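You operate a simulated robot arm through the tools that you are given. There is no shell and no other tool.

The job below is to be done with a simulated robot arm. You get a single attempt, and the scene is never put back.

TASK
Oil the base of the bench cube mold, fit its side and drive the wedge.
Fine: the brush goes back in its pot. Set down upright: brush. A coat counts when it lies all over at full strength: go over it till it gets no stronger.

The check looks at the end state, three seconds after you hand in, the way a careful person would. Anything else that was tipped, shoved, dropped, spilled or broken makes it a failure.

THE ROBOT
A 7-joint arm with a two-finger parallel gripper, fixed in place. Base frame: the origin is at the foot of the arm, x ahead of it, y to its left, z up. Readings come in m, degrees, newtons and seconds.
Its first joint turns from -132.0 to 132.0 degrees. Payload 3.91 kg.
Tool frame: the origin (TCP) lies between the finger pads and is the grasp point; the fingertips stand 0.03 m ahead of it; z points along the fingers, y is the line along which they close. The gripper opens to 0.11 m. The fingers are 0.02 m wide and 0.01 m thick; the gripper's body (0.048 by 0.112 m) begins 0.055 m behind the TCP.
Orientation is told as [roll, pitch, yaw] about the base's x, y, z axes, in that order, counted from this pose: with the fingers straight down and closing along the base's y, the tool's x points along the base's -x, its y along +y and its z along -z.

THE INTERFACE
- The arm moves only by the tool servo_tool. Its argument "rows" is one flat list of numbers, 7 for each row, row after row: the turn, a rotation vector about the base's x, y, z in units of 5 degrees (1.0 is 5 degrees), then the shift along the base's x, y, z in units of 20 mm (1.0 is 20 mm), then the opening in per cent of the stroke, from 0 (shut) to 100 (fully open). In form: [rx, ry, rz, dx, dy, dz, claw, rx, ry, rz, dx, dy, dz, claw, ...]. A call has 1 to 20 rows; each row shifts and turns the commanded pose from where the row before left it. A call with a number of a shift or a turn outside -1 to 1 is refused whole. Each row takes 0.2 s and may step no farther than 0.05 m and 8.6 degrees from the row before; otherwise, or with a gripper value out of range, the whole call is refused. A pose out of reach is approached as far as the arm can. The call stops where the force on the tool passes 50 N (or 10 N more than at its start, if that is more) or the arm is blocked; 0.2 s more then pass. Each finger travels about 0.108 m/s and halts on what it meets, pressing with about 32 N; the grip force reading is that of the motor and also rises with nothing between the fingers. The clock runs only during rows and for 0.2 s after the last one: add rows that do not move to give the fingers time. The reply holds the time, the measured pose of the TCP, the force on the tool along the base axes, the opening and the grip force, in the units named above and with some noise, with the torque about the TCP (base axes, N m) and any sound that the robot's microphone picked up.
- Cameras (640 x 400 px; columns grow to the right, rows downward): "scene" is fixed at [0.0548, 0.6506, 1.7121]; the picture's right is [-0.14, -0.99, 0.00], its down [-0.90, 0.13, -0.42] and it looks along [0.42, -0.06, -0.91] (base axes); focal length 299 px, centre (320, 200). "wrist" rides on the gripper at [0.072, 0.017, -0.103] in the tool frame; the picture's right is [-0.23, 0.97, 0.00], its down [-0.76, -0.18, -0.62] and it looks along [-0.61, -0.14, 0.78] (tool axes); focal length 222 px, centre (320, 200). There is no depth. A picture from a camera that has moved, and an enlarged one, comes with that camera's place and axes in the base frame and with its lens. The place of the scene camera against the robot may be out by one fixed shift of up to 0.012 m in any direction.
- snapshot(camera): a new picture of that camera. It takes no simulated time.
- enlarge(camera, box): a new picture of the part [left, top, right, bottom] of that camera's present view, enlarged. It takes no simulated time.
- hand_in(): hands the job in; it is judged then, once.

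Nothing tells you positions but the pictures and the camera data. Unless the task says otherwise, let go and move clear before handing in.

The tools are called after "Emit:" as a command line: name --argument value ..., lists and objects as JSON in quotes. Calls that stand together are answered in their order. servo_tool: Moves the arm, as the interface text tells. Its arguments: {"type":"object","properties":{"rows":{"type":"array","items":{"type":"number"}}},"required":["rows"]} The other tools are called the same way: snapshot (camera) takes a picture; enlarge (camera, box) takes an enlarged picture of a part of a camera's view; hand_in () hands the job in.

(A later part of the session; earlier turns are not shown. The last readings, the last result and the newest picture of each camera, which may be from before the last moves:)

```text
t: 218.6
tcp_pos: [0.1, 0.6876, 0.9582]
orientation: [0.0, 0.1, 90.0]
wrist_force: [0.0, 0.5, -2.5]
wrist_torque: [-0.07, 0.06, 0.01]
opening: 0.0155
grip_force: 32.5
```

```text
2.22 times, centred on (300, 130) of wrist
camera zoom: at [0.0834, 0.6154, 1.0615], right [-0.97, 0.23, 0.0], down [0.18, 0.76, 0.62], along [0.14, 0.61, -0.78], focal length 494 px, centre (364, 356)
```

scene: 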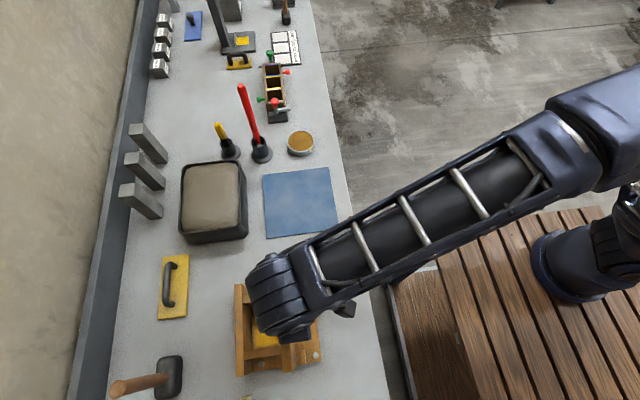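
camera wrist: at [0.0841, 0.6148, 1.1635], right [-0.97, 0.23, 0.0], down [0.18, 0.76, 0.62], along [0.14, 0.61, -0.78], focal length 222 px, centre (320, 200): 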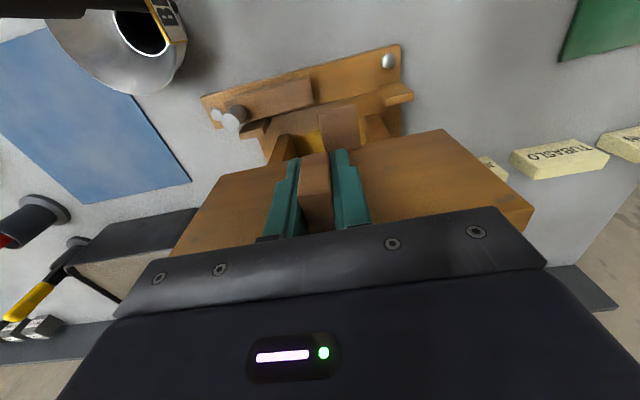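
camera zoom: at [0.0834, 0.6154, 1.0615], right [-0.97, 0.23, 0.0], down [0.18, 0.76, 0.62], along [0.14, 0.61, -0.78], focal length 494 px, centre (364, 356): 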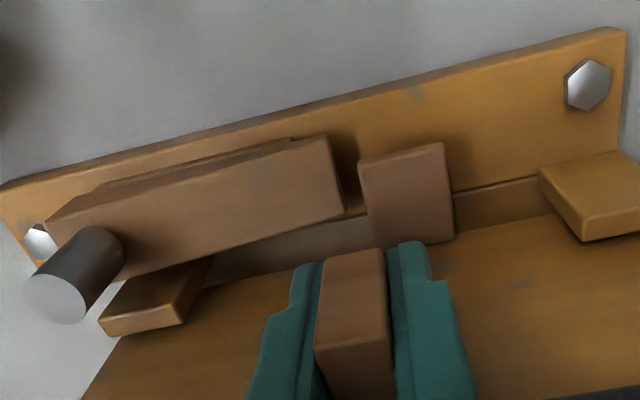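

Emit:
servo_tool --rows '[0, 0, 0, 0, 0, -0.2, 0, 0, 0, 0, 0, 0, -0.2, 0, 0, 0, 0, 0, 0, 0, 0]'

Emit:
servo_tool --rows '[0, 0, 0, 0, 0, -0.1, 0, 0, 0, 0, 0, 0, -0.1, 0, 0, 0, 0, 0, 0, 0, 0]'

Emit:
servo_tool --rows '[0, 0, 0, 0, 0, -0.1, 0, 0, 0, 0, 0, 0, 0, 0]'

Emit:
enlarge --camera "wrist" --box '[160, 40, 440, 220]'

```text
t: 219.4
tcp_pos: [0.1013, 0.6879, 0.9506]
orientation: [-0.1, 0.0, 90.1]
wrist_force: [0.3, 0.7, -2.5]
wrist_torque: [-0.05, 0.03, -0.01]
opening: 0.0156
grip_force: 31.9
```

```text
t: 220.2
tcp_pos: [0.0999, 0.6892, 0.9475]
orientation: [-0.1, 0.0, 90.1]
wrist_force: [-0.6, 0.6, -3.4]
wrist_torque: [-0.02, 0.0, 0.01]
opening: 0.0159
grip_force: 32.1
```

```text
t: 220.8
tcp_pos: [0.099, 0.6879, 0.9457]
orientation: [0.0, 0.0, 90.1]
wrist_force: [-0.8, 0.6, -2.4]
wrist_torque: [-0.07, -0.02, 0.02]
opening: 0.016
grip_force: 31.7
```

```text
2.22 times, centred on (300, 130) of wrist
camera zoom: at [0.0831, 0.6151, 1.0489], right [-0.97, 0.23, 0.0], down [0.18, 0.76, 0.62], along [0.14, 0.61, -0.78], focal length 494 px, centre (364, 356)
```

zoom: 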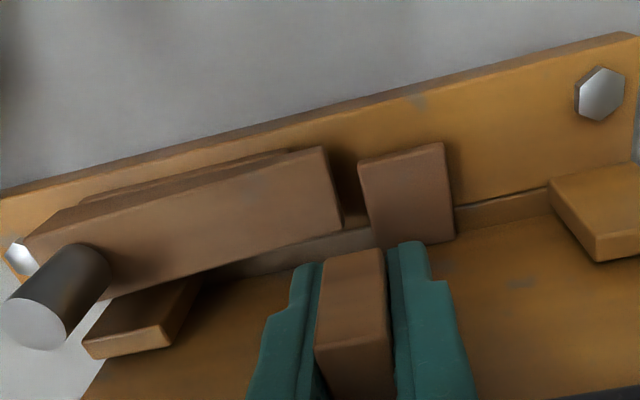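

Emit:
servo_tool --rows '[0, 0, 0, 0, 0, -0.08, 0, 0, 0, 0, 0, 0, 0, 0]'

Emit:
servo_tool --rows '[0, 0, 0, 0, 0, -0.06, 0, 0, 0, 0, 0, 0, 0, 0]'

Emit:
servo_tool --rows '[0, 0, 0, 0, 0, -0.06, 0, 0, 0, 0, 0, 0, 0, 0]'

```text
t: 221.4
tcp_pos: [0.0994, 0.6883, 0.9427]
orientation: [0.1, 0.0, 90.2]
wrist_force: [0.2, -0.1, -2.9]
wrist_torque: [-0.06, -0.02, -0.03]
opening: 0.0161
grip_force: 32.4
```

```text
t: 222.0
tcp_pos: [0.1002, 0.6874, 0.9421]
orientation: [0.0, 0.0, 90.1]
wrist_force: [0.0, 0.5, -2.8]
wrist_torque: [-0.06, 0.01, 0.03]
opening: 0.016
grip_force: 31.7
```

```text
t: 222.6
tcp_pos: [0.0999, 0.6884, 0.9415]
orientation: [0.1, 0.0, 90.1]
wrist_force: [-0.1, 0.8, -2.4]
wrist_torque: [-0.06, -0.01, 0.0]
opening: 0.0159
grip_force: 32.4
```

Emit:
servo_tool --rows '[0, 0, 0, 0, 0, -0.06, 0, 0, 0, 0, 0, 0, 0, 0]'

Emit:
servo_tool --rows '[0, 0, 0, 0, 0, -0.06, 0, 0, 0, 0, 0, 0, 0, 0]'

Emit:
servo_tool --rows '[0, 0, 0, 0, 0, -0.06, 0, 0, 0, 0, 0, 0, 0, 0]'

Emit:
enlarge --camera "wrist" --box '[160, 40, 440, 220]'

```text
t: 223.2
tcp_pos: [0.0996, 0.6884, 0.9406]
orientation: [0.0, 0.1, 90.2]
wrist_force: [1.8, -2.6, 6.0]
wrist_torque: [-0.18, -0.04, 0.03]
opening: 0.0157
grip_force: 31.8
```

```text
t: 223.8
tcp_pos: [0.1017, 0.6881, 0.94]
orientation: [0.0, -0.1, 90.0]
wrist_force: [2.5, -8.4, 30.7]
wrist_torque: [-0.31, -0.12, 0.01]
opening: 0.016
grip_force: 32.1
```

```text
t: 224.4
tcp_pos: [0.1002, 0.6879, 0.9399]
orientation: [0.0, -0.2, 90.2]
wrist_force: [-1.9, 0.0, 34.1]
wrist_torque: [0.13, -0.33, -0.21]
opening: 0.0158
grip_force: 31.6
```

```text
2.22 times, centred on (300, 130) of wrist
camera zoom: at [0.0833, 0.6156, 1.042], right [-0.97, 0.23, 0.0], down [0.18, 0.76, 0.63], along [0.14, 0.61, -0.78], focal length 494 px, centre (364, 356)
```

zoom: 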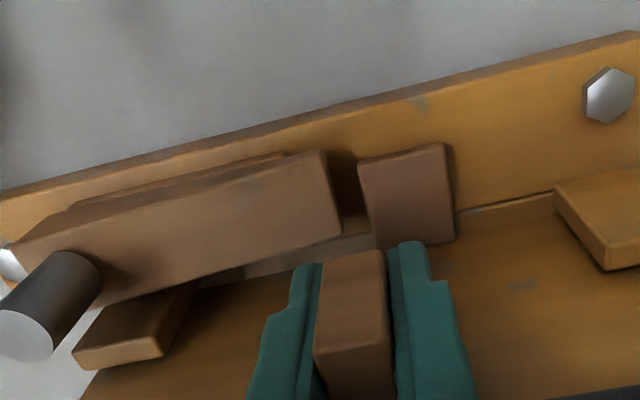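

The side has seated on the base (34 N down at z = 0.940). I relieve the pressure and push it gently toward the wall ends until it touches.

Emit:
servo_tool --rows '[0, 0, 0, 0, 0, 0.08, 0, 0, 0, 0, 0, 0, 0, 0]'

Emit:
servo_tool --rows '[0, 0, 0, 0, 0.06, 0, 0, 0, 0, 0, 0, 0, 0, 0]'

Emit:
servo_tool --rows '[0, 0, 0, 0, 0.06, 0, 0, 0, 0, 0, 0, 0, 0, 0]'

Emit:
servo_tool --rows '[0, 0, 0, 0, 0.05, 0, 0, 0, 0, 0, 0, 0, 0, 0]'

```text
t: 225.0
tcp_pos: [0.0998, 0.6883, 0.939]
orientation: [0.1, 0.0, 90.1]
wrist_force: [-1.4, 6.1, 16.9]
wrist_torque: [0.87, -0.1, 0.05]
opening: 0.0157
grip_force: 31.9
```

```text
t: 225.6
tcp_pos: [0.1002, 0.6891, 0.9396]
orientation: [0.0, 0.1, 90.1]
wrist_force: [-1.3, -0.7, 0.6]
wrist_torque: [-0.04, -0.26, -0.05]
opening: 0.0159
grip_force: 31.8
```

```text
t: 226.2
tcp_pos: [0.1015, 0.6904, 0.9397]
orientation: [0.0, 0.0, 89.9]
wrist_force: [4.0, -18.0, -4.4]
wrist_torque: [0.43, 0.0, -0.17]
opening: 0.0157
grip_force: 31.7
```

```text
t: 226.8
tcp_pos: [0.1, 0.6893, 0.939]
orientation: [0.1, 0.1, 90.0]
wrist_force: [9.7, -32.0, -8.9]
wrist_torque: [0.24, 0.07, -0.12]
opening: 0.0157
grip_force: 32.3
```

It bears against the wall ends (y-force −32 N). I ease off to remove the preload and then open the fingers.

Emit:
servo_tool --rows '[0, 0, 0, 0, -0.04, 0, 0, 0, 0, 0, 0, 0, 0, 0]'

Emit:
servo_tool --rows '[0, 0, 0, 0, -0.02, -0.02, 0, 0, 0, 0, 0, 0, 0, 0]'

```text
t: 227.4
tcp_pos: [0.0998, 0.6897, 0.9402]
orientation: [0.0, -0.1, 90.0]
wrist_force: [7.6, -26.3, -11.8]
wrist_torque: [-0.34, -0.04, -0.15]
opening: 0.0158
grip_force: 32.1
```

```text
t: 228.0
tcp_pos: [0.1005, 0.6904, 0.9395]
orientation: [0.0, 0.0, 90.1]
wrist_force: [7.0, -19.4, -9.2]
wrist_torque: [-0.4, -0.08, -0.12]
opening: 0.0156
grip_force: 31.8
```

Emit:
servo_tool --rows '[0, 0, 0, 0, -0.05, -0.03, 0, 0, 0, 0, 0, 0, 0, 0]'

Emit:
servo_tool --rows '[0, 0, 0, 0.04, -0.03, 0, 0, 0, 0, 0, 0, 0, 0, 0]'

```text
t: 228.6
tcp_pos: [0.0991, 0.6894, 0.9388]
orientation: [0.2, -0.1, 90.0]
wrist_force: [1.4, -5.1, -0.6]
wrist_torque: [-0.3, -0.13, -0.18]
opening: 0.0157
grip_force: 31.9
```

```text
t: 229.2
tcp_pos: [0.1014, 0.6895, 0.9386]
orientation: [0.0, 0.0, 90.1]
wrist_force: [-0.3, 1.4, -0.9]
wrist_torque: [0.0, -0.05, 0.06]
opening: 0.0159
grip_force: 32.5
```

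Forces are near zero now. Opening the fingers.

Emit:
servo_tool --rows '[0, 0, 0, 0, 0, 0, 18, 0, 0, 0, 0, 0, 0, 22, 0, 0, 0, 0, 0, 0, 28, 0, 0, 0, 0, 0, 0, 36, 0, 0, 0, 0, 0, 0, 42, 0, 0, 0, 0, 0, 0, 42]'

Emit:
snapshot --camera "wrist"

Emit:
enlarge --camera "wrist" --box '[160, 40, 440, 220]'

```text
t: 230.6
tcp_pos: [0.1014, 0.6889, 0.9391]
orientation: [0.1, 0.0, 90.1]
wrist_force: [-0.5, 0.3, -0.5]
wrist_torque: [0.01, -0.03, 0.0]
opening: 0.0463
grip_force: 0.1
```

```text
taken
camera wrist: at [0.085, 0.6163, 1.0421], right [-0.97, 0.23, 0.0], down [0.18, 0.76, 0.62], along [0.14, 0.61, -0.78], focal length 222 px, centre (320, 200)
```

wrist: 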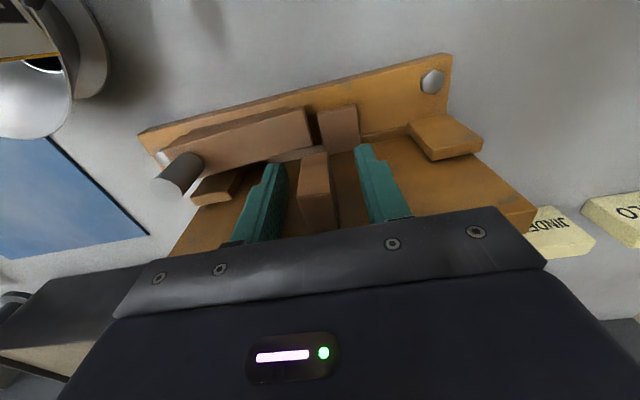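

```text
2.22 times, centred on (300, 130) of wrist
camera zoom: at [0.085, 0.6163, 1.0421], right [-0.97, 0.23, 0.0], down [0.18, 0.76, 0.62], along [0.14, 0.61, -0.78], focal length 494 px, centre (364, 356)
```

zoom: 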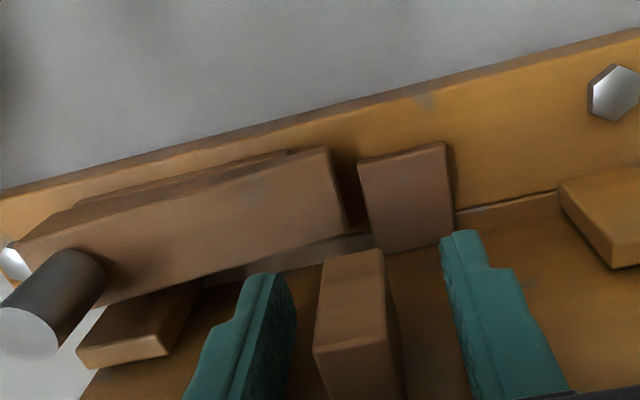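

The side stays put. Raising straight up and taking a look.

Emit:
servo_tool --rows '[0, 0, 0, 0, 0, 0.5, 42, 0, 0, 0, 0, 0, 1, 42, 0, 0, 0, 0, 0, 1, 42, 0, 0, 0, 0, 0, 1, 42, 0, 0, 0, 0, 0, 1, 42, 0, 0, 0, 0, 0, 1, 42, 0, 0, 0, 0, 0, 1, 42, 0, 0, 0, 0, 0, 1, 42, 0, 0, 0, 0, -1, 0, 42, 0, 0, 0, 0, -1, 0, 42, 0, 0, 0, 0, -1, 0, 42, 0, 0, 0, 0, -1, 0, 42, 0, 0, 0, 0, -1, 0, 42, 0, 0, 0, 0, 0, 0, 42]'

Emit:
snapshot --camera "wrist"

Emit:
enlarge --camera "wrist" --box '[230, 110, 430, 240]'

Emit:
enlarge --camera "scene" --box '[225, 255, 345, 390]'

```text
t: 233.6
tcp_pos: [0.1015, 0.5897, 1.088]
orientation: [0.0, 0.0, 90.0]
wrist_force: [0.1, 0.2, 0.0]
wrist_torque: [0.01, -0.03, -0.01]
opening: 0.0463
grip_force: 0.1
```

```text
taken
camera wrist: at [0.085, 0.5169, 1.1915], right [-0.97, 0.23, 0.0], down [0.18, 0.76, 0.62], along [0.14, 0.61, -0.78], focal length 222 px, centre (320, 200)
```

wrist: 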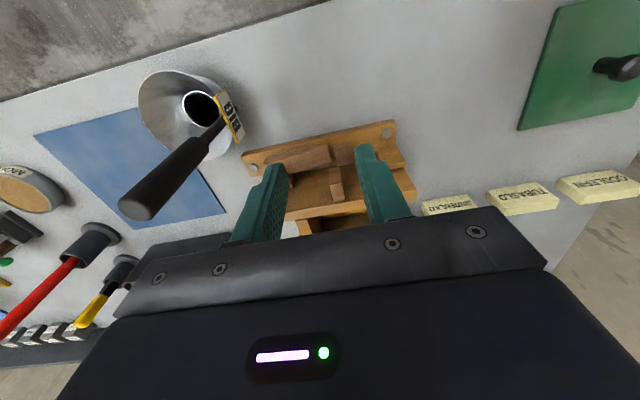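

```text
3.08 times, centred on (330, 175) of wrist
camera zoom: at [0.085, 0.5169, 1.1915], right [-0.97, 0.23, 0.0], down [0.18, 0.76, 0.62], along [0.14, 0.61, -0.78], focal length 684 px, centre (289, 277)
```

zoom: 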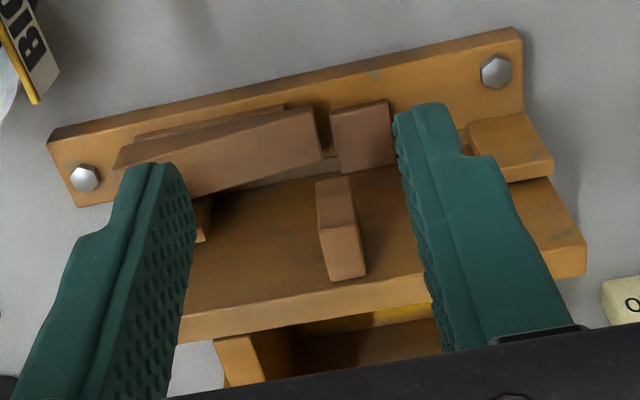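

```text
2.96 times, centred on (285, 322) of scene
camera zoom: at [0.0548, 0.6506, 1.7121], right [-0.14, -0.99, 0.0], down [-0.9, 0.13, -0.42], along [0.42, -0.06, -0.91], focal length 887 px, centre (424, -163)
```

zoom: 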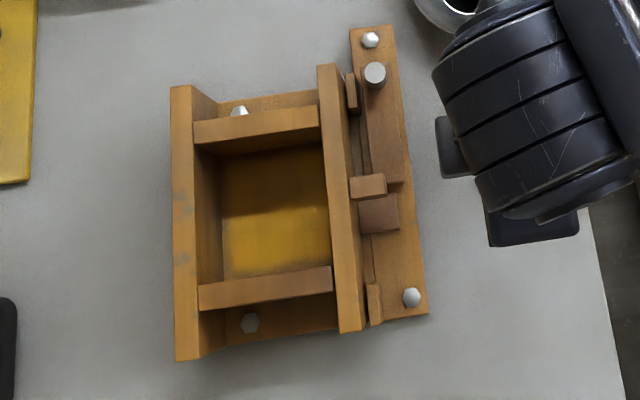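

The side stands upright, closing the cavity against the wall ends. Now the wedge: its peg top is at about (0.194, 0.673, 0.930). I'll go above it with yaw 84°, keeping the camera clear of the scoop's upright handle at about (0.21, 0.58), and check before lowering.

Emit:
servo_tool --rows '[0, 0, -0.3, 0, 0, 1, 42, 0, 0, -0.3, 0, 0, 1, 42, 0, 0, -0.3, 0.5, 1, 0.5, 42, 0, 0, -0.3, 0.6, 1, 0, 42, 0, 0, 0, 0.8, 1, 0, 42, 0, 0, 0, 0.9, 1, 0, 38, 0, 0, 0, 0.9, 0, 0, 38, 0, 0, 0, 0.9, 0, 0, 38, 0, 0, 0, 0, 0, 0, 38]'

Emit:
snapshot --camera "wrist"

Emit:
enlarge --camera "wrist" --box '[240, 80, 410, 220]'

Emit:
enlarge --camera "scene" --box '[225, 215, 385, 390]'

```text
t: 235.6
tcp_pos: [0.1938, 0.6711, 1.1385]
orientation: [-0.1, 0.0, 84.2]
wrist_force: [0.8, -0.8, -1.6]
wrist_torque: [-0.03, -0.01, 0.0]
opening: 0.0417
grip_force: 0.0
```

```text
taken
camera wrist: at [0.1701, 0.5992, 1.2416], right [-0.95, 0.33, 0.0], down [0.26, 0.74, 0.62], along [0.2, 0.59, -0.78], focal length 222 px, centre (320, 200)
```

wrist: 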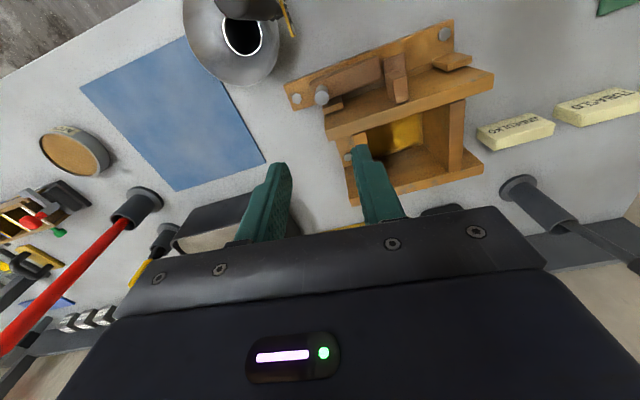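

```text
2.86 times, centred on (325, 150) of wrist
camera zoom: at [0.1701, 0.5992, 1.2416], right [-0.95, 0.33, 0.0], down [0.26, 0.74, 0.62], along [0.2, 0.59, -0.78], focal length 635 px, centre (306, 343)
```

zoom: 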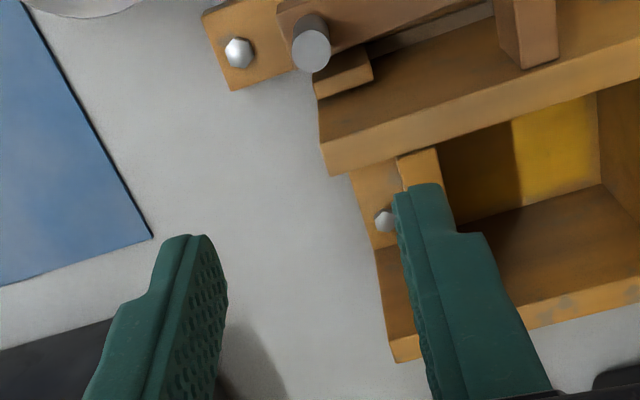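

```text
2.29 times, centred on (305, 302) of scene
camera zoom: at [0.0548, 0.6506, 1.7121], right [-0.14, -0.99, 0.0], down [-0.9, 0.13, -0.42], along [0.42, -0.06, -0.91], focal length 684 px, centre (354, -34)
```

zoom: 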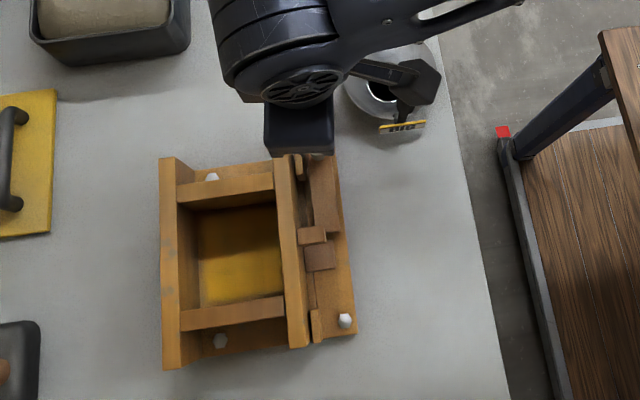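

The peg sits within 2–4 mm of the tool axis. Small correction and descend part-way.

Emit:
servo_tool --rows '[0, 0, 0, -0.08, 0.08, -1, 38, 0, 0, 0, 0, 0, -1, 38, 0, 0, 0, 0, 0, -1, 38, 0, 0, 0, 0, 0, -1, 38, 0, 0, 0, 0, 0, -1, 38, 0, 0, 0, 0, 0, -1, 38, 0, 0, 0, 0, 0, -1, 38, 0, 0, 0, 0, 0, 0, 38]'

Emit:
snapshot --camera "wrist"

Emit:
enlarge --camera "wrist" --box '[240, 100, 410, 220]'

```text
t: 237.4
tcp_pos: [0.19, 0.6705, 1.0006]
orientation: [0.0, 0.0, 84.2]
wrist_force: [0.1, 0.7, 1.1]
wrist_torque: [-0.01, 0.0, 0.0]
opening: 0.0418
grip_force: 0.1
```

```text
taken
camera wrist: at [0.1668, 0.6002, 1.1044], right [-0.95, 0.33, 0.0], down [0.26, 0.74, 0.62], along [0.2, 0.59, -0.78], focal length 222 px, centre (320, 200)
```

wrist: 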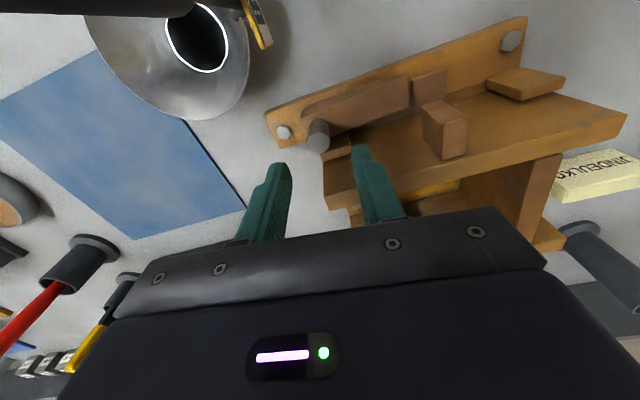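

```text
3.33 times, centred on (325, 160) of wrist
camera zoom: at [0.1668, 0.6002, 1.1044], right [-0.95, 0.33, 0.0], down [0.26, 0.74, 0.62], along [0.2, 0.59, -0.78], focal length 740 px, centre (303, 333)
```

zoom: 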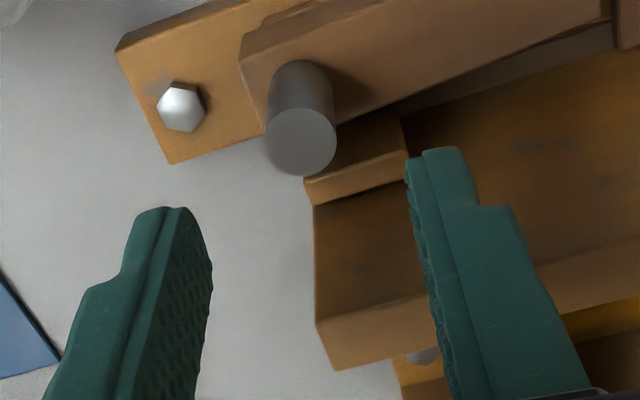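

Emit:
servo_tool --rows '[0, 0, 0, 0.08, 0.17, -0.7, 38, 0, 0, 0, 0, 0, -0.9, 38, 0, 0, 0, 0, 0, -0.8, 38, 0, 0, 0, 0, 0, -0.8, 38, 0, 0, 0, 0, 0, 0, 38]'

Emit:
enlarge --camera "wrist" --box '[240, 100, 410, 220]'

Emit:
enlarge --camera "scene" --box '[260, 215, 380, 330]'

```text
t: 238.6
tcp_pos: [0.193, 0.6749, 0.9356]
orientation: [0.0, 0.0, 84.1]
wrist_force: [-0.4, 0.9, 0.3]
wrist_torque: [-0.03, 0.02, 0.01]
opening: 0.0416
grip_force: 0.1
```

```text
3.33 times, centred on (325, 160) of wrist
camera zoom: at [0.1685, 0.604, 1.0385], right [-0.95, 0.33, 0.0], down [0.26, 0.74, 0.62], along [0.2, 0.59, -0.78], focal length 740 px, centre (303, 333)
```

zoom: 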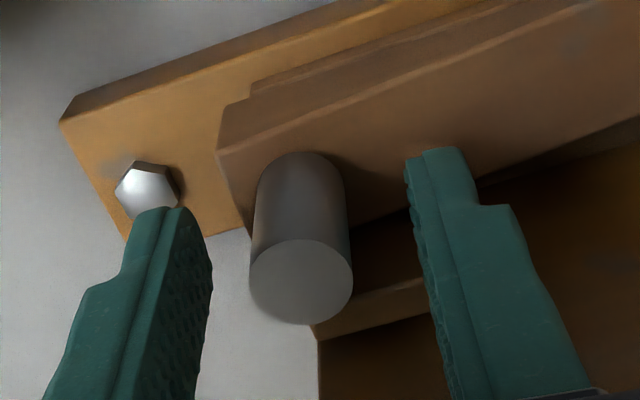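

```text
3.48 times, centred on (320, 272) of scene
camera zoom: at [0.0548, 0.6506, 1.7121], right [-0.14, -0.99, 0.0], down [-0.9, 0.13, -0.42], along [0.42, -0.06, -0.91], focal length 1042 px, centre (320, -52)
```

zoom: 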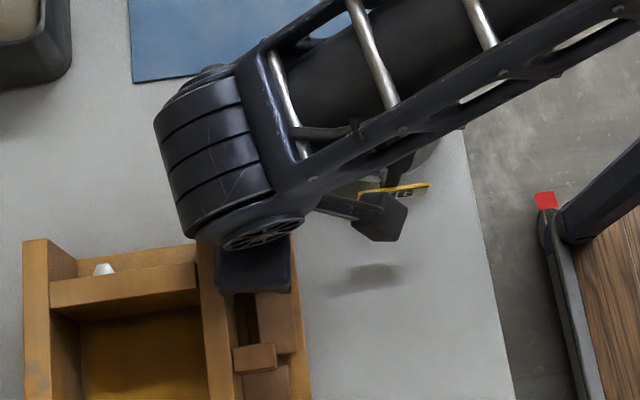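

The peg stands between the fingers. Closing on it.

Emit:
servo_tool --rows '[0, 0, 0, 0, 0, 0, 20, 0, 0, 0, 0, 0, 0, 0, 0, 0, 0, 0, 0, 0, 0, 0, 0, 0, 0, 0, 0, 0, 0, 0, 0, 0, 0, 0, 0]'

Emit:
enlarge --camera "wrist" --box '[240, 100, 410, 220]'

```text
t: 239.8
tcp_pos: [0.1933, 0.6748, 0.9351]
orientation: [0.0, 0.0, 84.1]
wrist_force: [-2.7, 0.9, -2.7]
wrist_torque: [0.11, -0.64, -0.07]
opening: 0.0175
grip_force: 45.0
```

```text
3.33 times, centred on (325, 160) of wrist
camera zoom: at [0.1684, 0.604, 1.0387], right [-0.95, 0.33, 0.0], down [0.26, 0.74, 0.62], along [0.2, 0.59, -0.78], focal length 740 px, centre (303, 333)
```

zoom: 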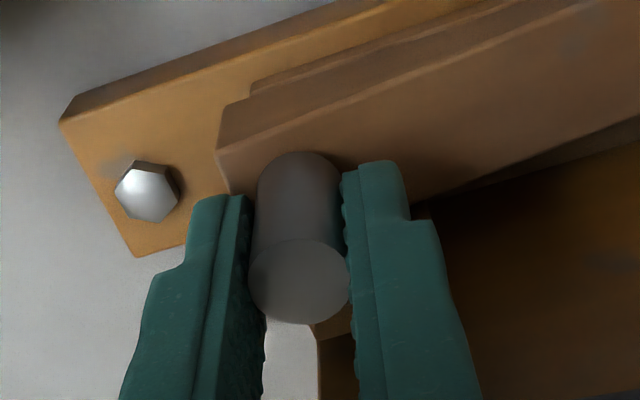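

The peg is held. Driving the wedge along −x in small steps, watching the force.

Emit:
servo_tool --rows '[0, 0, 0, -0.1, 0, 0, 0, 0, 0, 0, -0.1, 0, 0, 0, 0, 0, 0, -0.1, 0, 0, 0, 0, 0, 0, 0, 0, 0, 0]'

Emit:
enlarge --camera "wrist" --box '[240, 60, 440, 220]'

```text
t: 240.8
tcp_pos: [0.1865, 0.6741, 0.9363]
orientation: [0.0, -0.1, 83.9]
wrist_force: [5.9, 26.7, 19.0]
wrist_torque: [-0.21, -0.68, -0.13]
opening: 0.0178
grip_force: 45.4
```

```text
2.50 times, centred on (340, 140) of wrist
camera zoom: at [0.1631, 0.6036, 1.0384], right [-0.94, 0.33, 0.0], down [0.26, 0.74, 0.63], along [0.2, 0.59, -0.78], focal length 555 px, centre (270, 350)
```

zoom: 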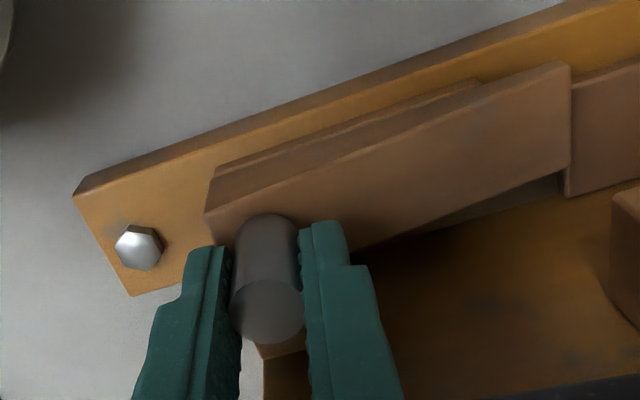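

There is resistance now, including sideways and upward force, as the tip meets the tongue. I'll look closely at the junction before pushing more.

Emit:
enlarge --camera "wrist" --box '[360, 60, 440, 140]'

Emit:
enlarge --camera "scene" --box '[285, 280, 335, 350]'

Emit:
snapshot --camera "wrist"

```text
5.00 times, centred on (400, 100) of wrist
camera zoom: at [0.1631, 0.6036, 1.0384], right [-0.94, 0.33, 0.0], down [0.26, 0.74, 0.63], along [0.2, 0.59, -0.78], focal length 1111 px, centre (-80, 700)
```

zoom: 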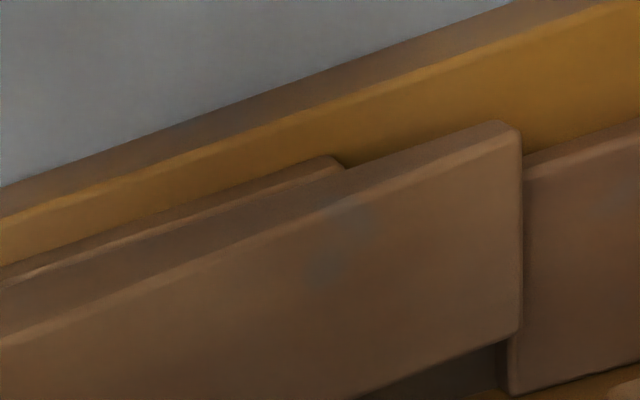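

```text
5.71 times, centred on (310, 315) of scene
camera zoom: at [0.0548, 0.6506, 1.7121], right [-0.14, -0.99, 0.0], down [-0.9, 0.13, -0.42], along [0.42, -0.06, -0.91], focal length 1711 px, centre (377, -457)
```

zoom: 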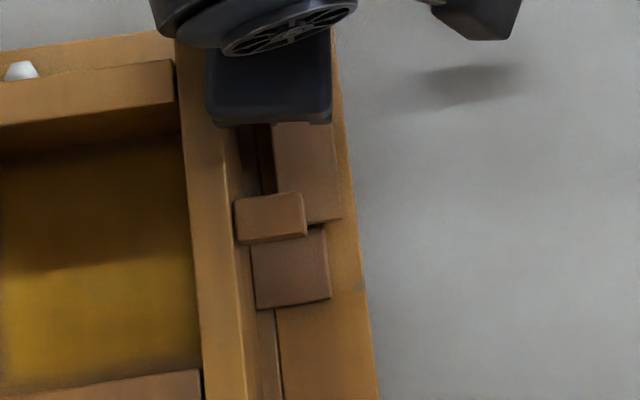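

```text
taken
camera wrist: at [0.1631, 0.6036, 1.0384], right [-0.94, 0.33, 0.0], down [0.26, 0.74, 0.63], along [0.2, 0.59, -0.78], focal length 222 px, centre (320, 200)
```

wrist: 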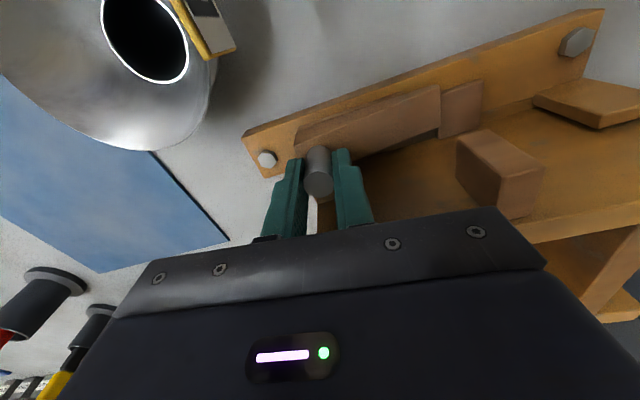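

The tip has just slid over the edge of the tongue. I check the steady forces and let the tool yield a little in y, where it seems to be fighting the slide.

Emit:
servo_tool --rows '[0, 0, 0, 0, 0, 0, 0, 0, 0, 0, 0, 0, 0, 0]'

Emit:
servo_tool --rows '[0, 0, 0, 0, 0.04, 0, 0, 0, 0, 0, 0, 0, 0, 0]'

```text
t: 241.4
tcp_pos: [0.1866, 0.6743, 0.9359]
orientation: [0.0, -0.1, 84.1]
wrist_force: [6.2, 36.6, 29.9]
wrist_torque: [0.48, -0.72, -0.06]
opening: 0.0176
grip_force: 45.1
```

```text
t: 242.0
tcp_pos: [0.187, 0.6739, 0.9364]
orientation: [-0.1, -0.1, 84.0]
wrist_force: [7.2, 22.6, 39.3]
wrist_torque: [-0.06, -0.72, -0.11]
opening: 0.0176
grip_force: 45.6
```

Vertical and side forces are building because I'm holding the peg rigidly. I open the fingers to let the wedge settle and see how it sits.

Emit:
servo_tool --rows '[0, 0, 0, 0, 0, 0, 20, 0, 0, 0, 0, 0, 0, 26, 0, 0, 0, 0, 0, 0, 32, 0, 0, 0, 0, 0, 0, 36, 0, 0, 0, 0, 0, 0, 36]'

Emit:
enlarge --camera "wrist" --box '[240, 60, 440, 220]'

Emit:
enlarge --camera "wrist" --box '[360, 60, 440, 140]'

```text
t: 243.2
tcp_pos: [0.1869, 0.6738, 0.9343]
orientation: [-0.1, 0.0, 83.9]
wrist_force: [0.1, 0.1, 0.3]
wrist_torque: [-0.04, -0.01, 0.03]
opening: 0.0397
grip_force: 0.0
```

```text
2.50 times, centred on (340, 140) of wrist
camera zoom: at [0.1628, 0.6035, 1.0373], right [-0.94, 0.33, 0.0], down [0.26, 0.74, 0.62], along [0.2, 0.59, -0.78], focal length 555 px, centre (270, 350)
```

zoom: 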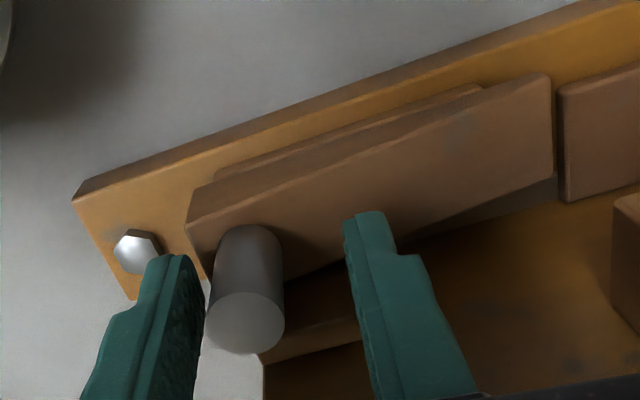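

```text
5.00 times, centred on (400, 100) of wrist
camera zoom: at [0.1628, 0.6035, 1.0373], right [-0.94, 0.33, 0.0], down [0.26, 0.74, 0.62], along [0.2, 0.59, -0.78], focal length 1111 px, centre (-80, 700)
```

zoom: 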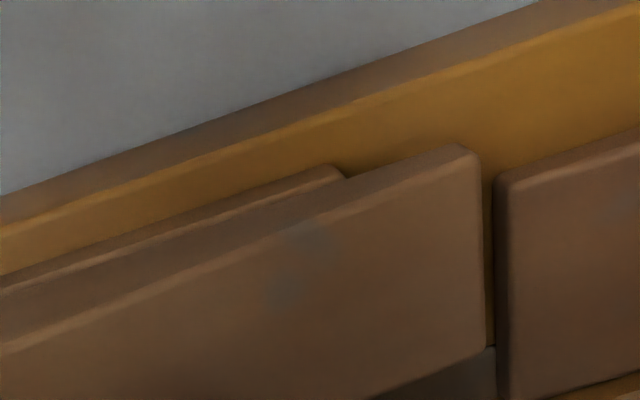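

On release the wedge slid back about 6 mm, so it can't simply be dragged with a rigid grip. I'll push it with the +x finger alone, leaving it free to follow its own track, and watch how it moves.

Emit:
servo_tool --rows '[0, 0, 0, -0.1, 0, 0, 36, 0, 0, 0, -0.1, 0, 0, 36, 0, 0, 0, -0.1, 0, 0, 36, 0, 0, 0, 0, 0, 0, 36]'

Emit:
enlarge --camera "wrist" --box '[240, 60, 440, 220]'

```text
t: 244.2
tcp_pos: [0.181, 0.6737, 0.9339]
orientation: [-0.1, 0.1, 83.9]
wrist_force: [2.2, -0.7, 0.4]
wrist_torque: [-0.08, -0.04, -0.04]
opening: 0.0411
grip_force: 1.6
```

```text
2.50 times, centred on (340, 140) of wrist
camera zoom: at [0.1566, 0.6037, 1.0374], right [-0.94, 0.33, 0.0], down [0.26, 0.74, 0.62], along [0.2, 0.59, -0.78], focal length 555 px, centre (270, 350)
```

zoom: 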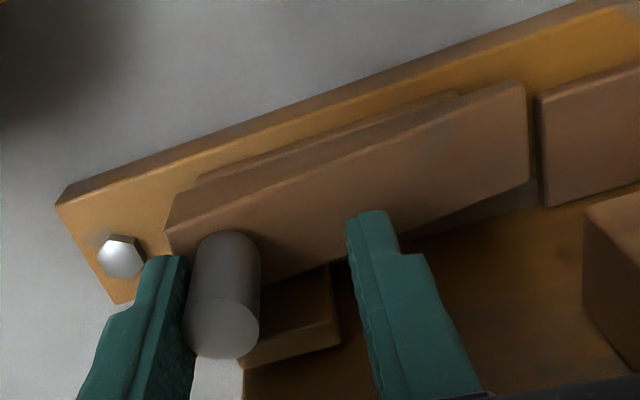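

Emit:
servo_tool --rows '[0, 0, 0, -0.1, 0, 0, 36, 0, 0, 0, -0.1, 0, 0, 36, 0, 0, 0, 0, 0, 0, 36]'

Emit:
enlarge --camera "wrist" --box '[240, 60, 440, 220]'

```text
t: 245.0
tcp_pos: [0.177, 0.6739, 0.933]
orientation: [-0.1, 0.1, 84.0]
wrist_force: [6.4, -4.9, -1.0]
wrist_torque: [-0.12, -0.13, -0.06]
opening: 0.0434
grip_force: 3.2
```

```text
2.50 times, centred on (340, 140) of wrist
camera zoom: at [0.153, 0.6042, 1.0374], right [-0.94, 0.33, 0.0], down [0.26, 0.74, 0.62], along [0.2, 0.59, -0.78], focal length 555 px, centre (270, 350)
```

zoom: 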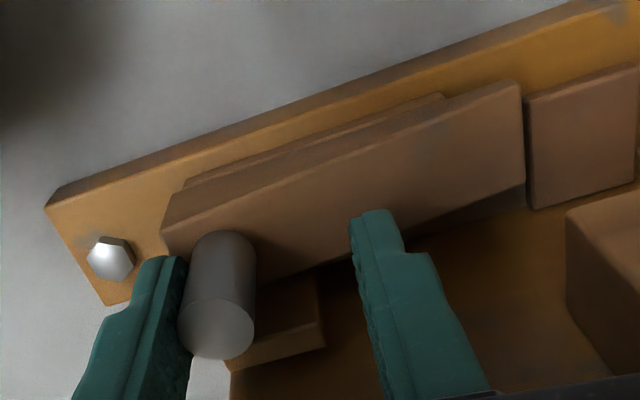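

Emit:
servo_tool --rows '[0, 0, 0, -0.1, 0, 0, 36, 0, 0, 0, -0.1, 0, 0, 36, 0, 0, 0, 0, 0, 0, 36]'

Emit:
servo_tool --rows '[0, 0, 0, -0.1, 0, 0, 36, 0, 0, 0, -0.1, 0, 0, 36, 0, 0, 0, 0, 0, 0, 36]'

Emit:
enlarge --camera "wrist" --box '[240, 60, 440, 220]'

```text
t: 245.8
tcp_pos: [0.1735, 0.6736, 0.9344]
orientation: [0.0, 0.0, 84.0]
wrist_force: [7.3, -4.3, -0.4]
wrist_torque: [-0.12, -0.18, -0.05]
opening: 0.0431
grip_force: 3.6
```

```text
t: 246.6
tcp_pos: [0.1686, 0.6738, 0.9357]
orientation: [0.1, 0.1, 84.0]
wrist_force: [5.4, 2.5, -0.5]
wrist_torque: [0.06, -0.16, 0.05]
opening: 0.0425
grip_force: 2.6
```

```text
2.50 times, centred on (340, 140) of wrist
camera zoom: at [0.1448, 0.6037, 1.0379], right [-0.95, 0.33, 0.0], down [0.26, 0.74, 0.62], along [0.2, 0.59, -0.78], focal length 555 px, centre (270, 350)
```

zoom: 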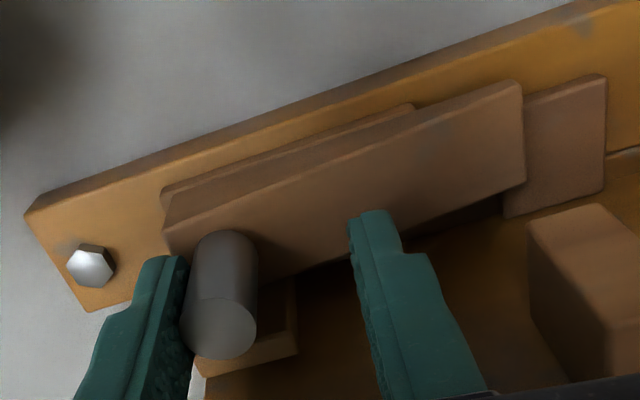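

The wedge now slides freely over the tongue with only about 6 N. I keep pushing with the +x finger in short steps.

Emit:
servo_tool --rows '[0, 0, 0, -0.1, 0, 0, 36, 0, 0, 0, -0.1, 0, 0, 36, 0, 0, 0, -0.1, 0, 0, 36, 0, 0, 0, 0, 0, 0, 36]'

Emit:
servo_tool --rows '[0, 0, 0, -0.1, 0, 0, 36, 0, 0, 0, -0.1, 0, 0, 36, 0, 0, 0, -0.1, 0, 0, 36, 0, 0, 0, 0, 0, 0, 36]'

Emit:
enlarge --camera "wrist" --box '[240, 60, 440, 220]'

```text
t: 247.6
tcp_pos: [0.1645, 0.6752, 0.9349]
orientation: [0.0, -0.1, 84.1]
wrist_force: [6.6, -4.4, -0.6]
wrist_torque: [-0.04, -0.11, -0.09]
opening: 0.0429
grip_force: 3.1
```

```text
t: 248.6
tcp_pos: [0.1575, 0.6741, 0.9339]
orientation: [0.1, -0.1, 84.1]
wrist_force: [7.2, -2.8, 2.5]
wrist_torque: [-0.13, -0.23, -0.03]
opening: 0.0428
grip_force: 3.2
```

```text
2.50 times, centred on (340, 140) of wrist
camera zoom: at [0.1336, 0.6037, 1.0378], right [-0.95, 0.33, 0.0], down [0.26, 0.74, 0.62], along [0.2, 0.59, -0.78], focal length 555 px, centre (270, 350)
```

zoom: 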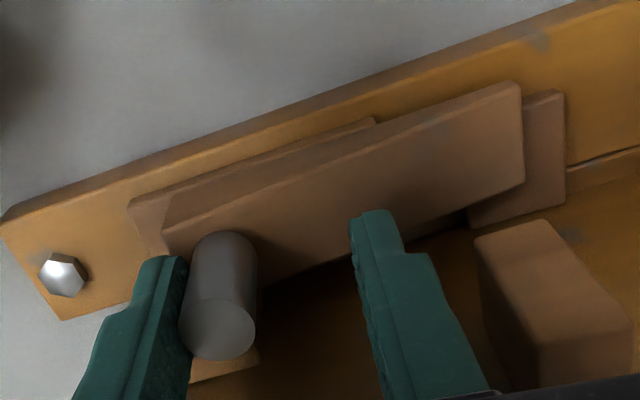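

Emit:
servo_tool --rows '[0, 0, 0, -0.1, 0, 0, 36, 0, 0, 0, -0.1, 0, 0, 36, 0, 0, 0, -0.1, 0, 0, 36, 0, 0, 0, 0, 0, 0, 36]'

Emit:
servo_tool --rows '[0, 0, 0, -0.1, 0, 0, 36, 0, 0, 0, -0.1, 0, 0, 36, 0, 0, 0, 0, 0, 0, 36]'

Emit:
enlarge --camera "wrist" --box '[240, 60, 440, 220]'

Emit:
enlarge --camera "scene" --box '[270, 260, 350, 360]'

```text
t: 249.6
tcp_pos: [0.1525, 0.6748, 0.9344]
orientation: [0.0, 0.0, 84.1]
wrist_force: [6.3, 0.6, -2.6]
wrist_torque: [0.07, -0.13, -0.01]
opening: 0.0427
grip_force: 3.0
```

```text
t: 250.4
tcp_pos: [0.1465, 0.6749, 0.9341]
orientation: [-0.1, 0.0, 84.1]
wrist_force: [6.3, -3.4, -2.2]
wrist_torque: [-0.07, -0.1, -0.03]
opening: 0.0426
grip_force: 2.7
```

```text
2.50 times, centred on (340, 140) of wrist
camera zoom: at [0.123, 0.6041, 1.0378], right [-0.95, 0.33, 0.0], down [0.26, 0.74, 0.62], along [0.2, 0.59, -0.78], focal length 555 px, centre (270, 350)
```

zoom: 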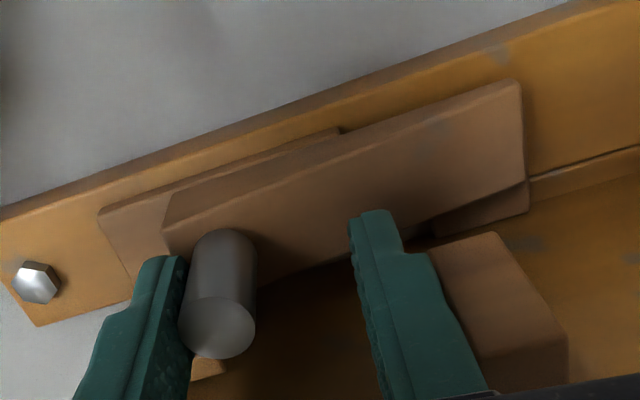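

```text
4.00 times, centred on (310, 310) of scene
camera zoom: at [0.0548, 0.6506, 1.7121], right [-0.14, -0.99, 0.0], down [-0.9, 0.13, -0.42], along [0.42, -0.06, -0.91], focal length 1198 px, centre (360, -240)
```

zoom: 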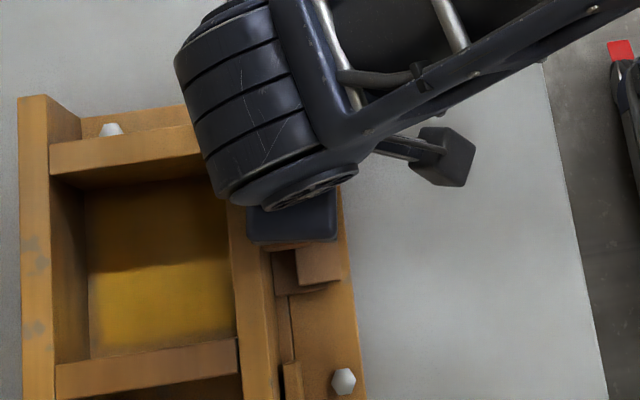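

The tongue is fully covered now and there is still only about 6 N of resistance. The −x finger is nearing the grip cleat, so I'll re-position: lift off, close the fingers behind the peg and push on until I feel a stop.

Emit:
servo_tool --rows '[0, 0, 0, 0.2, 0, 0, 36, 0, 0, 0, 0, 0, 0.7, 36, 0, 0, 0, 0, 0, 0.8, 36, 0, 0, 0, 0, 0, 0.8, 36, 0, 0, 0, 0.8, 0, 0, 20, 0, 0, 0, 0.8, 0, 0, 0, 0, 0, 0, 0, 0, 0, 0, 0, 0, 0, 0, 0, 0, 0]'

Emit:
snapshot --camera "wrist"

Emit:
enlarge --camera "wrist" --box '[220, 60, 440, 220]'

Emit:
enlarge --camera "scene" --box '[270, 260, 350, 360]'

```text
t: 252.2
tcp_pos: [0.1818, 0.673, 0.9802]
orientation: [0.0, 0.0, 84.1]
wrist_force: [0.4, 0.4, -0.2]
wrist_torque: [0.01, 0.0, 0.01]
opening: 0.0001
grip_force: 31.8
```

```text
taken
camera wrist: at [0.1582, 0.6027, 1.0825], right [-0.95, 0.33, 0.0], down [0.26, 0.74, 0.62], along [0.2, 0.59, -0.78], focal length 222 px, centre (320, 200)
```

wrist: 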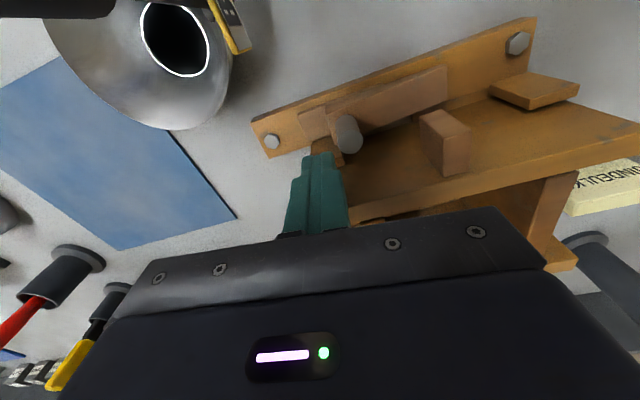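

```text
2.50 times, centred on (330, 140) of wrist
camera zoom: at [0.1582, 0.6027, 1.0825], right [-0.95, 0.33, 0.0], down [0.26, 0.74, 0.62], along [0.2, 0.59, -0.78], focal length 555 px, centre (295, 350)
```

zoom: 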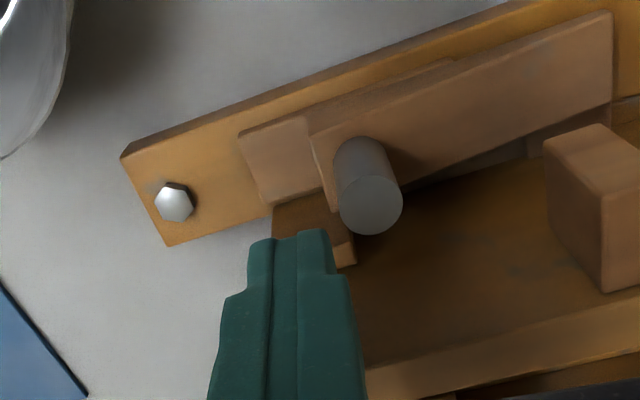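

```text
4.00 times, centred on (310, 310) of scene
camera zoom: at [0.0548, 0.6506, 1.7121], right [-0.14, -0.99, 0.0], down [-0.9, 0.13, -0.42], along [0.42, -0.06, -0.91], focal length 1198 px, centre (360, -240)
```

zoom: 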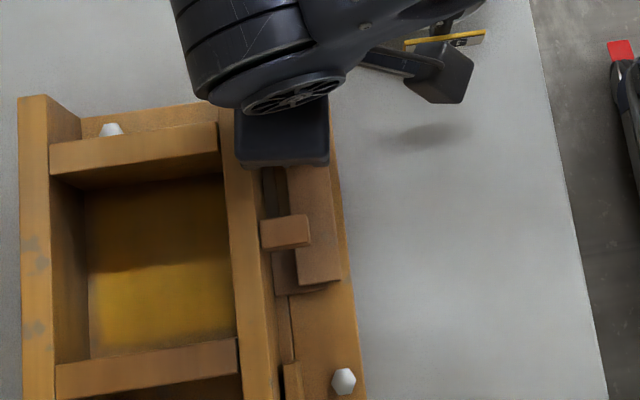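

Emit:
servo_tool --rows '[0, 0, 0, 0.05, 0, -0.7, 0, 0, 0, 0, 0, 0, -0.8, 0, 0, 0, 0, 0, 0, -0.8, 0, 0, 0, 0, 0, 0, 0, 0]'

Emit:
servo_tool --rows '[0, 0, 0, -0.1, 0, 0, 0, 0, 0, 0, -0.1, 0, 0, 0, 0, 0, 0, -0.1, 0, 0, 0, 0, 0, 0, -0.1, 0, 0, 0, 0, 0, 0, 0, 0, 0, 0]'

Emit:
enlarge --camera "wrist" --box '[220, 60, 440, 220]'

```text
t: 253.2
tcp_pos: [0.1842, 0.6743, 0.9341]
orientation: [-0.1, 0.0, 84.2]
wrist_force: [-0.3, 1.0, 0.1]
wrist_torque: [0.0, -0.03, 0.03]
opening: 0.0001
grip_force: 32.1
```

```text
t: 254.4
tcp_pos: [0.1756, 0.6736, 0.9349]
orientation: [0.0, 0.1, 84.1]
wrist_force: [6.4, 0.2, -2.6]
wrist_torque: [-0.01, -0.08, 0.0]
opening: 0.0
grip_force: 31.9
```

```text
2.50 times, centred on (330, 140) of wrist
camera zoom: at [0.152, 0.6035, 1.0378], right [-0.95, 0.33, 0.0], down [0.26, 0.74, 0.62], along [0.2, 0.59, -0.78], focal length 555 px, centre (295, 350)
```

zoom: 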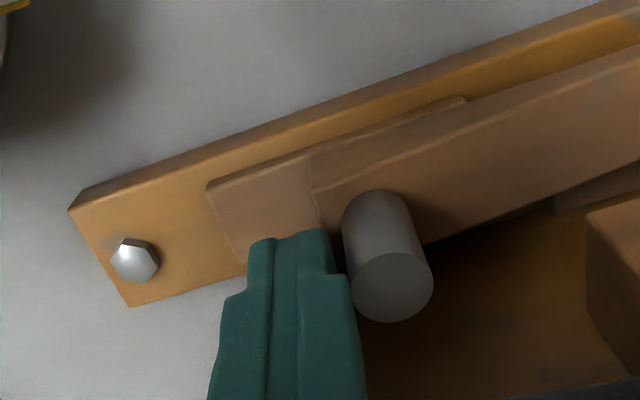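

Contact with the peg, 6 N. Pushing on.

Emit:
servo_tool --rows '[0, 0, 0, -0.1, 0, 0, 0, 0, 0, 0, -0.1, 0, 0, 0, 0, 0, 0, -0.1, 0, 0, 0, 0, 0, 0, 0, 0, 0, 0]'

Emit:
servo_tool --rows '[0, 0, 0, -0.1, 0, 0, 0, 0, 0, 0, -0.1, 0, 0, 0, 0, 0, 0, 0, 0, 0, 0]'

Emit:
servo_tool --rows '[0, 0, 0, -0.1, 0, 0, 0, 0, 0, 0, -0.1, 0, 0, 0, 0, 0, 0, 0, 0, 0, 0]'

Emit:
enlarge --camera "wrist" --box '[220, 60, 440, 220]'

Emit:
enlarge --camera "scene" --box '[270, 260, 350, 360]'

```text
t: 255.4
tcp_pos: [0.1751, 0.6742, 0.9347]
orientation: [-0.2, 0.0, 83.9]
wrist_force: [9.6, -2.1, 1.1]
wrist_torque: [0.03, -0.01, 0.05]
opening: 0.0002
grip_force: 32.0
stopped in row 4: the force on the tool passed its limit at 52 N (the readings are from after the stop); the commanded pose is now the measured one
```

```text
t: 256.3
tcp_pos: [0.1754, 0.6735, 0.9345]
orientation: [-0.3, 0.0, 83.6]
wrist_force: [10.3, -2.5, 1.3]
wrist_torque: [0.01, 0.02, 0.08]
opening: 0.0
grip_force: 31.9
stopped in row 3: the force on the tool passed its limit at 52 N (the readings are from after the stop); the commanded pose is now the measured one
```

```text
t: 257.2
tcp_pos: [0.1755, 0.6741, 0.935]
orientation: [-0.6, 0.1, 83.3]
wrist_force: [9.7, -1.7, 1.1]
wrist_torque: [0.04, 0.04, 0.03]
opening: 0.0
grip_force: 32.0
stopped in row 3: the force on the tool passed its limit at 52 N (the readings are from after the stop); the commanded pose is now the measured one
```

```text
2.50 times, centred on (330, 140) of wrist
camera zoom: at [0.1491, 0.6045, 1.0373], right [-0.94, 0.34, -0.01], down [0.26, 0.74, 0.62], along [0.22, 0.58, -0.78], focal length 555 px, centre (295, 350)
```

zoom: 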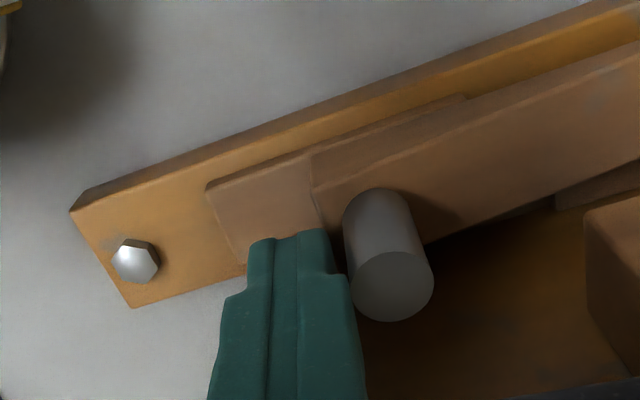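

```text
4.00 times, centred on (310, 310) of scene
camera zoom: at [0.0548, 0.6506, 1.7121], right [-0.14, -0.99, 0.0], down [-0.9, 0.13, -0.42], along [0.42, -0.06, -0.91], focal length 1198 px, centre (360, -240)
```

zoom: 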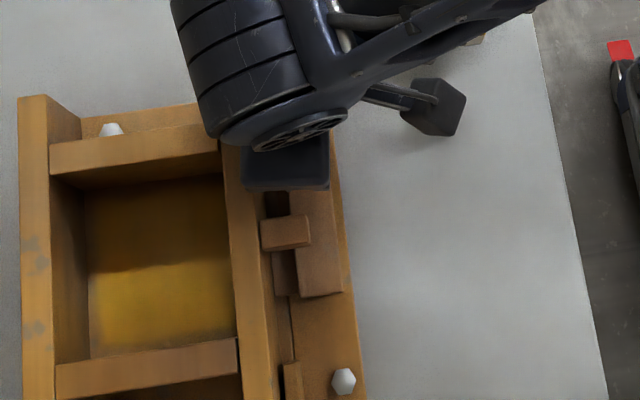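

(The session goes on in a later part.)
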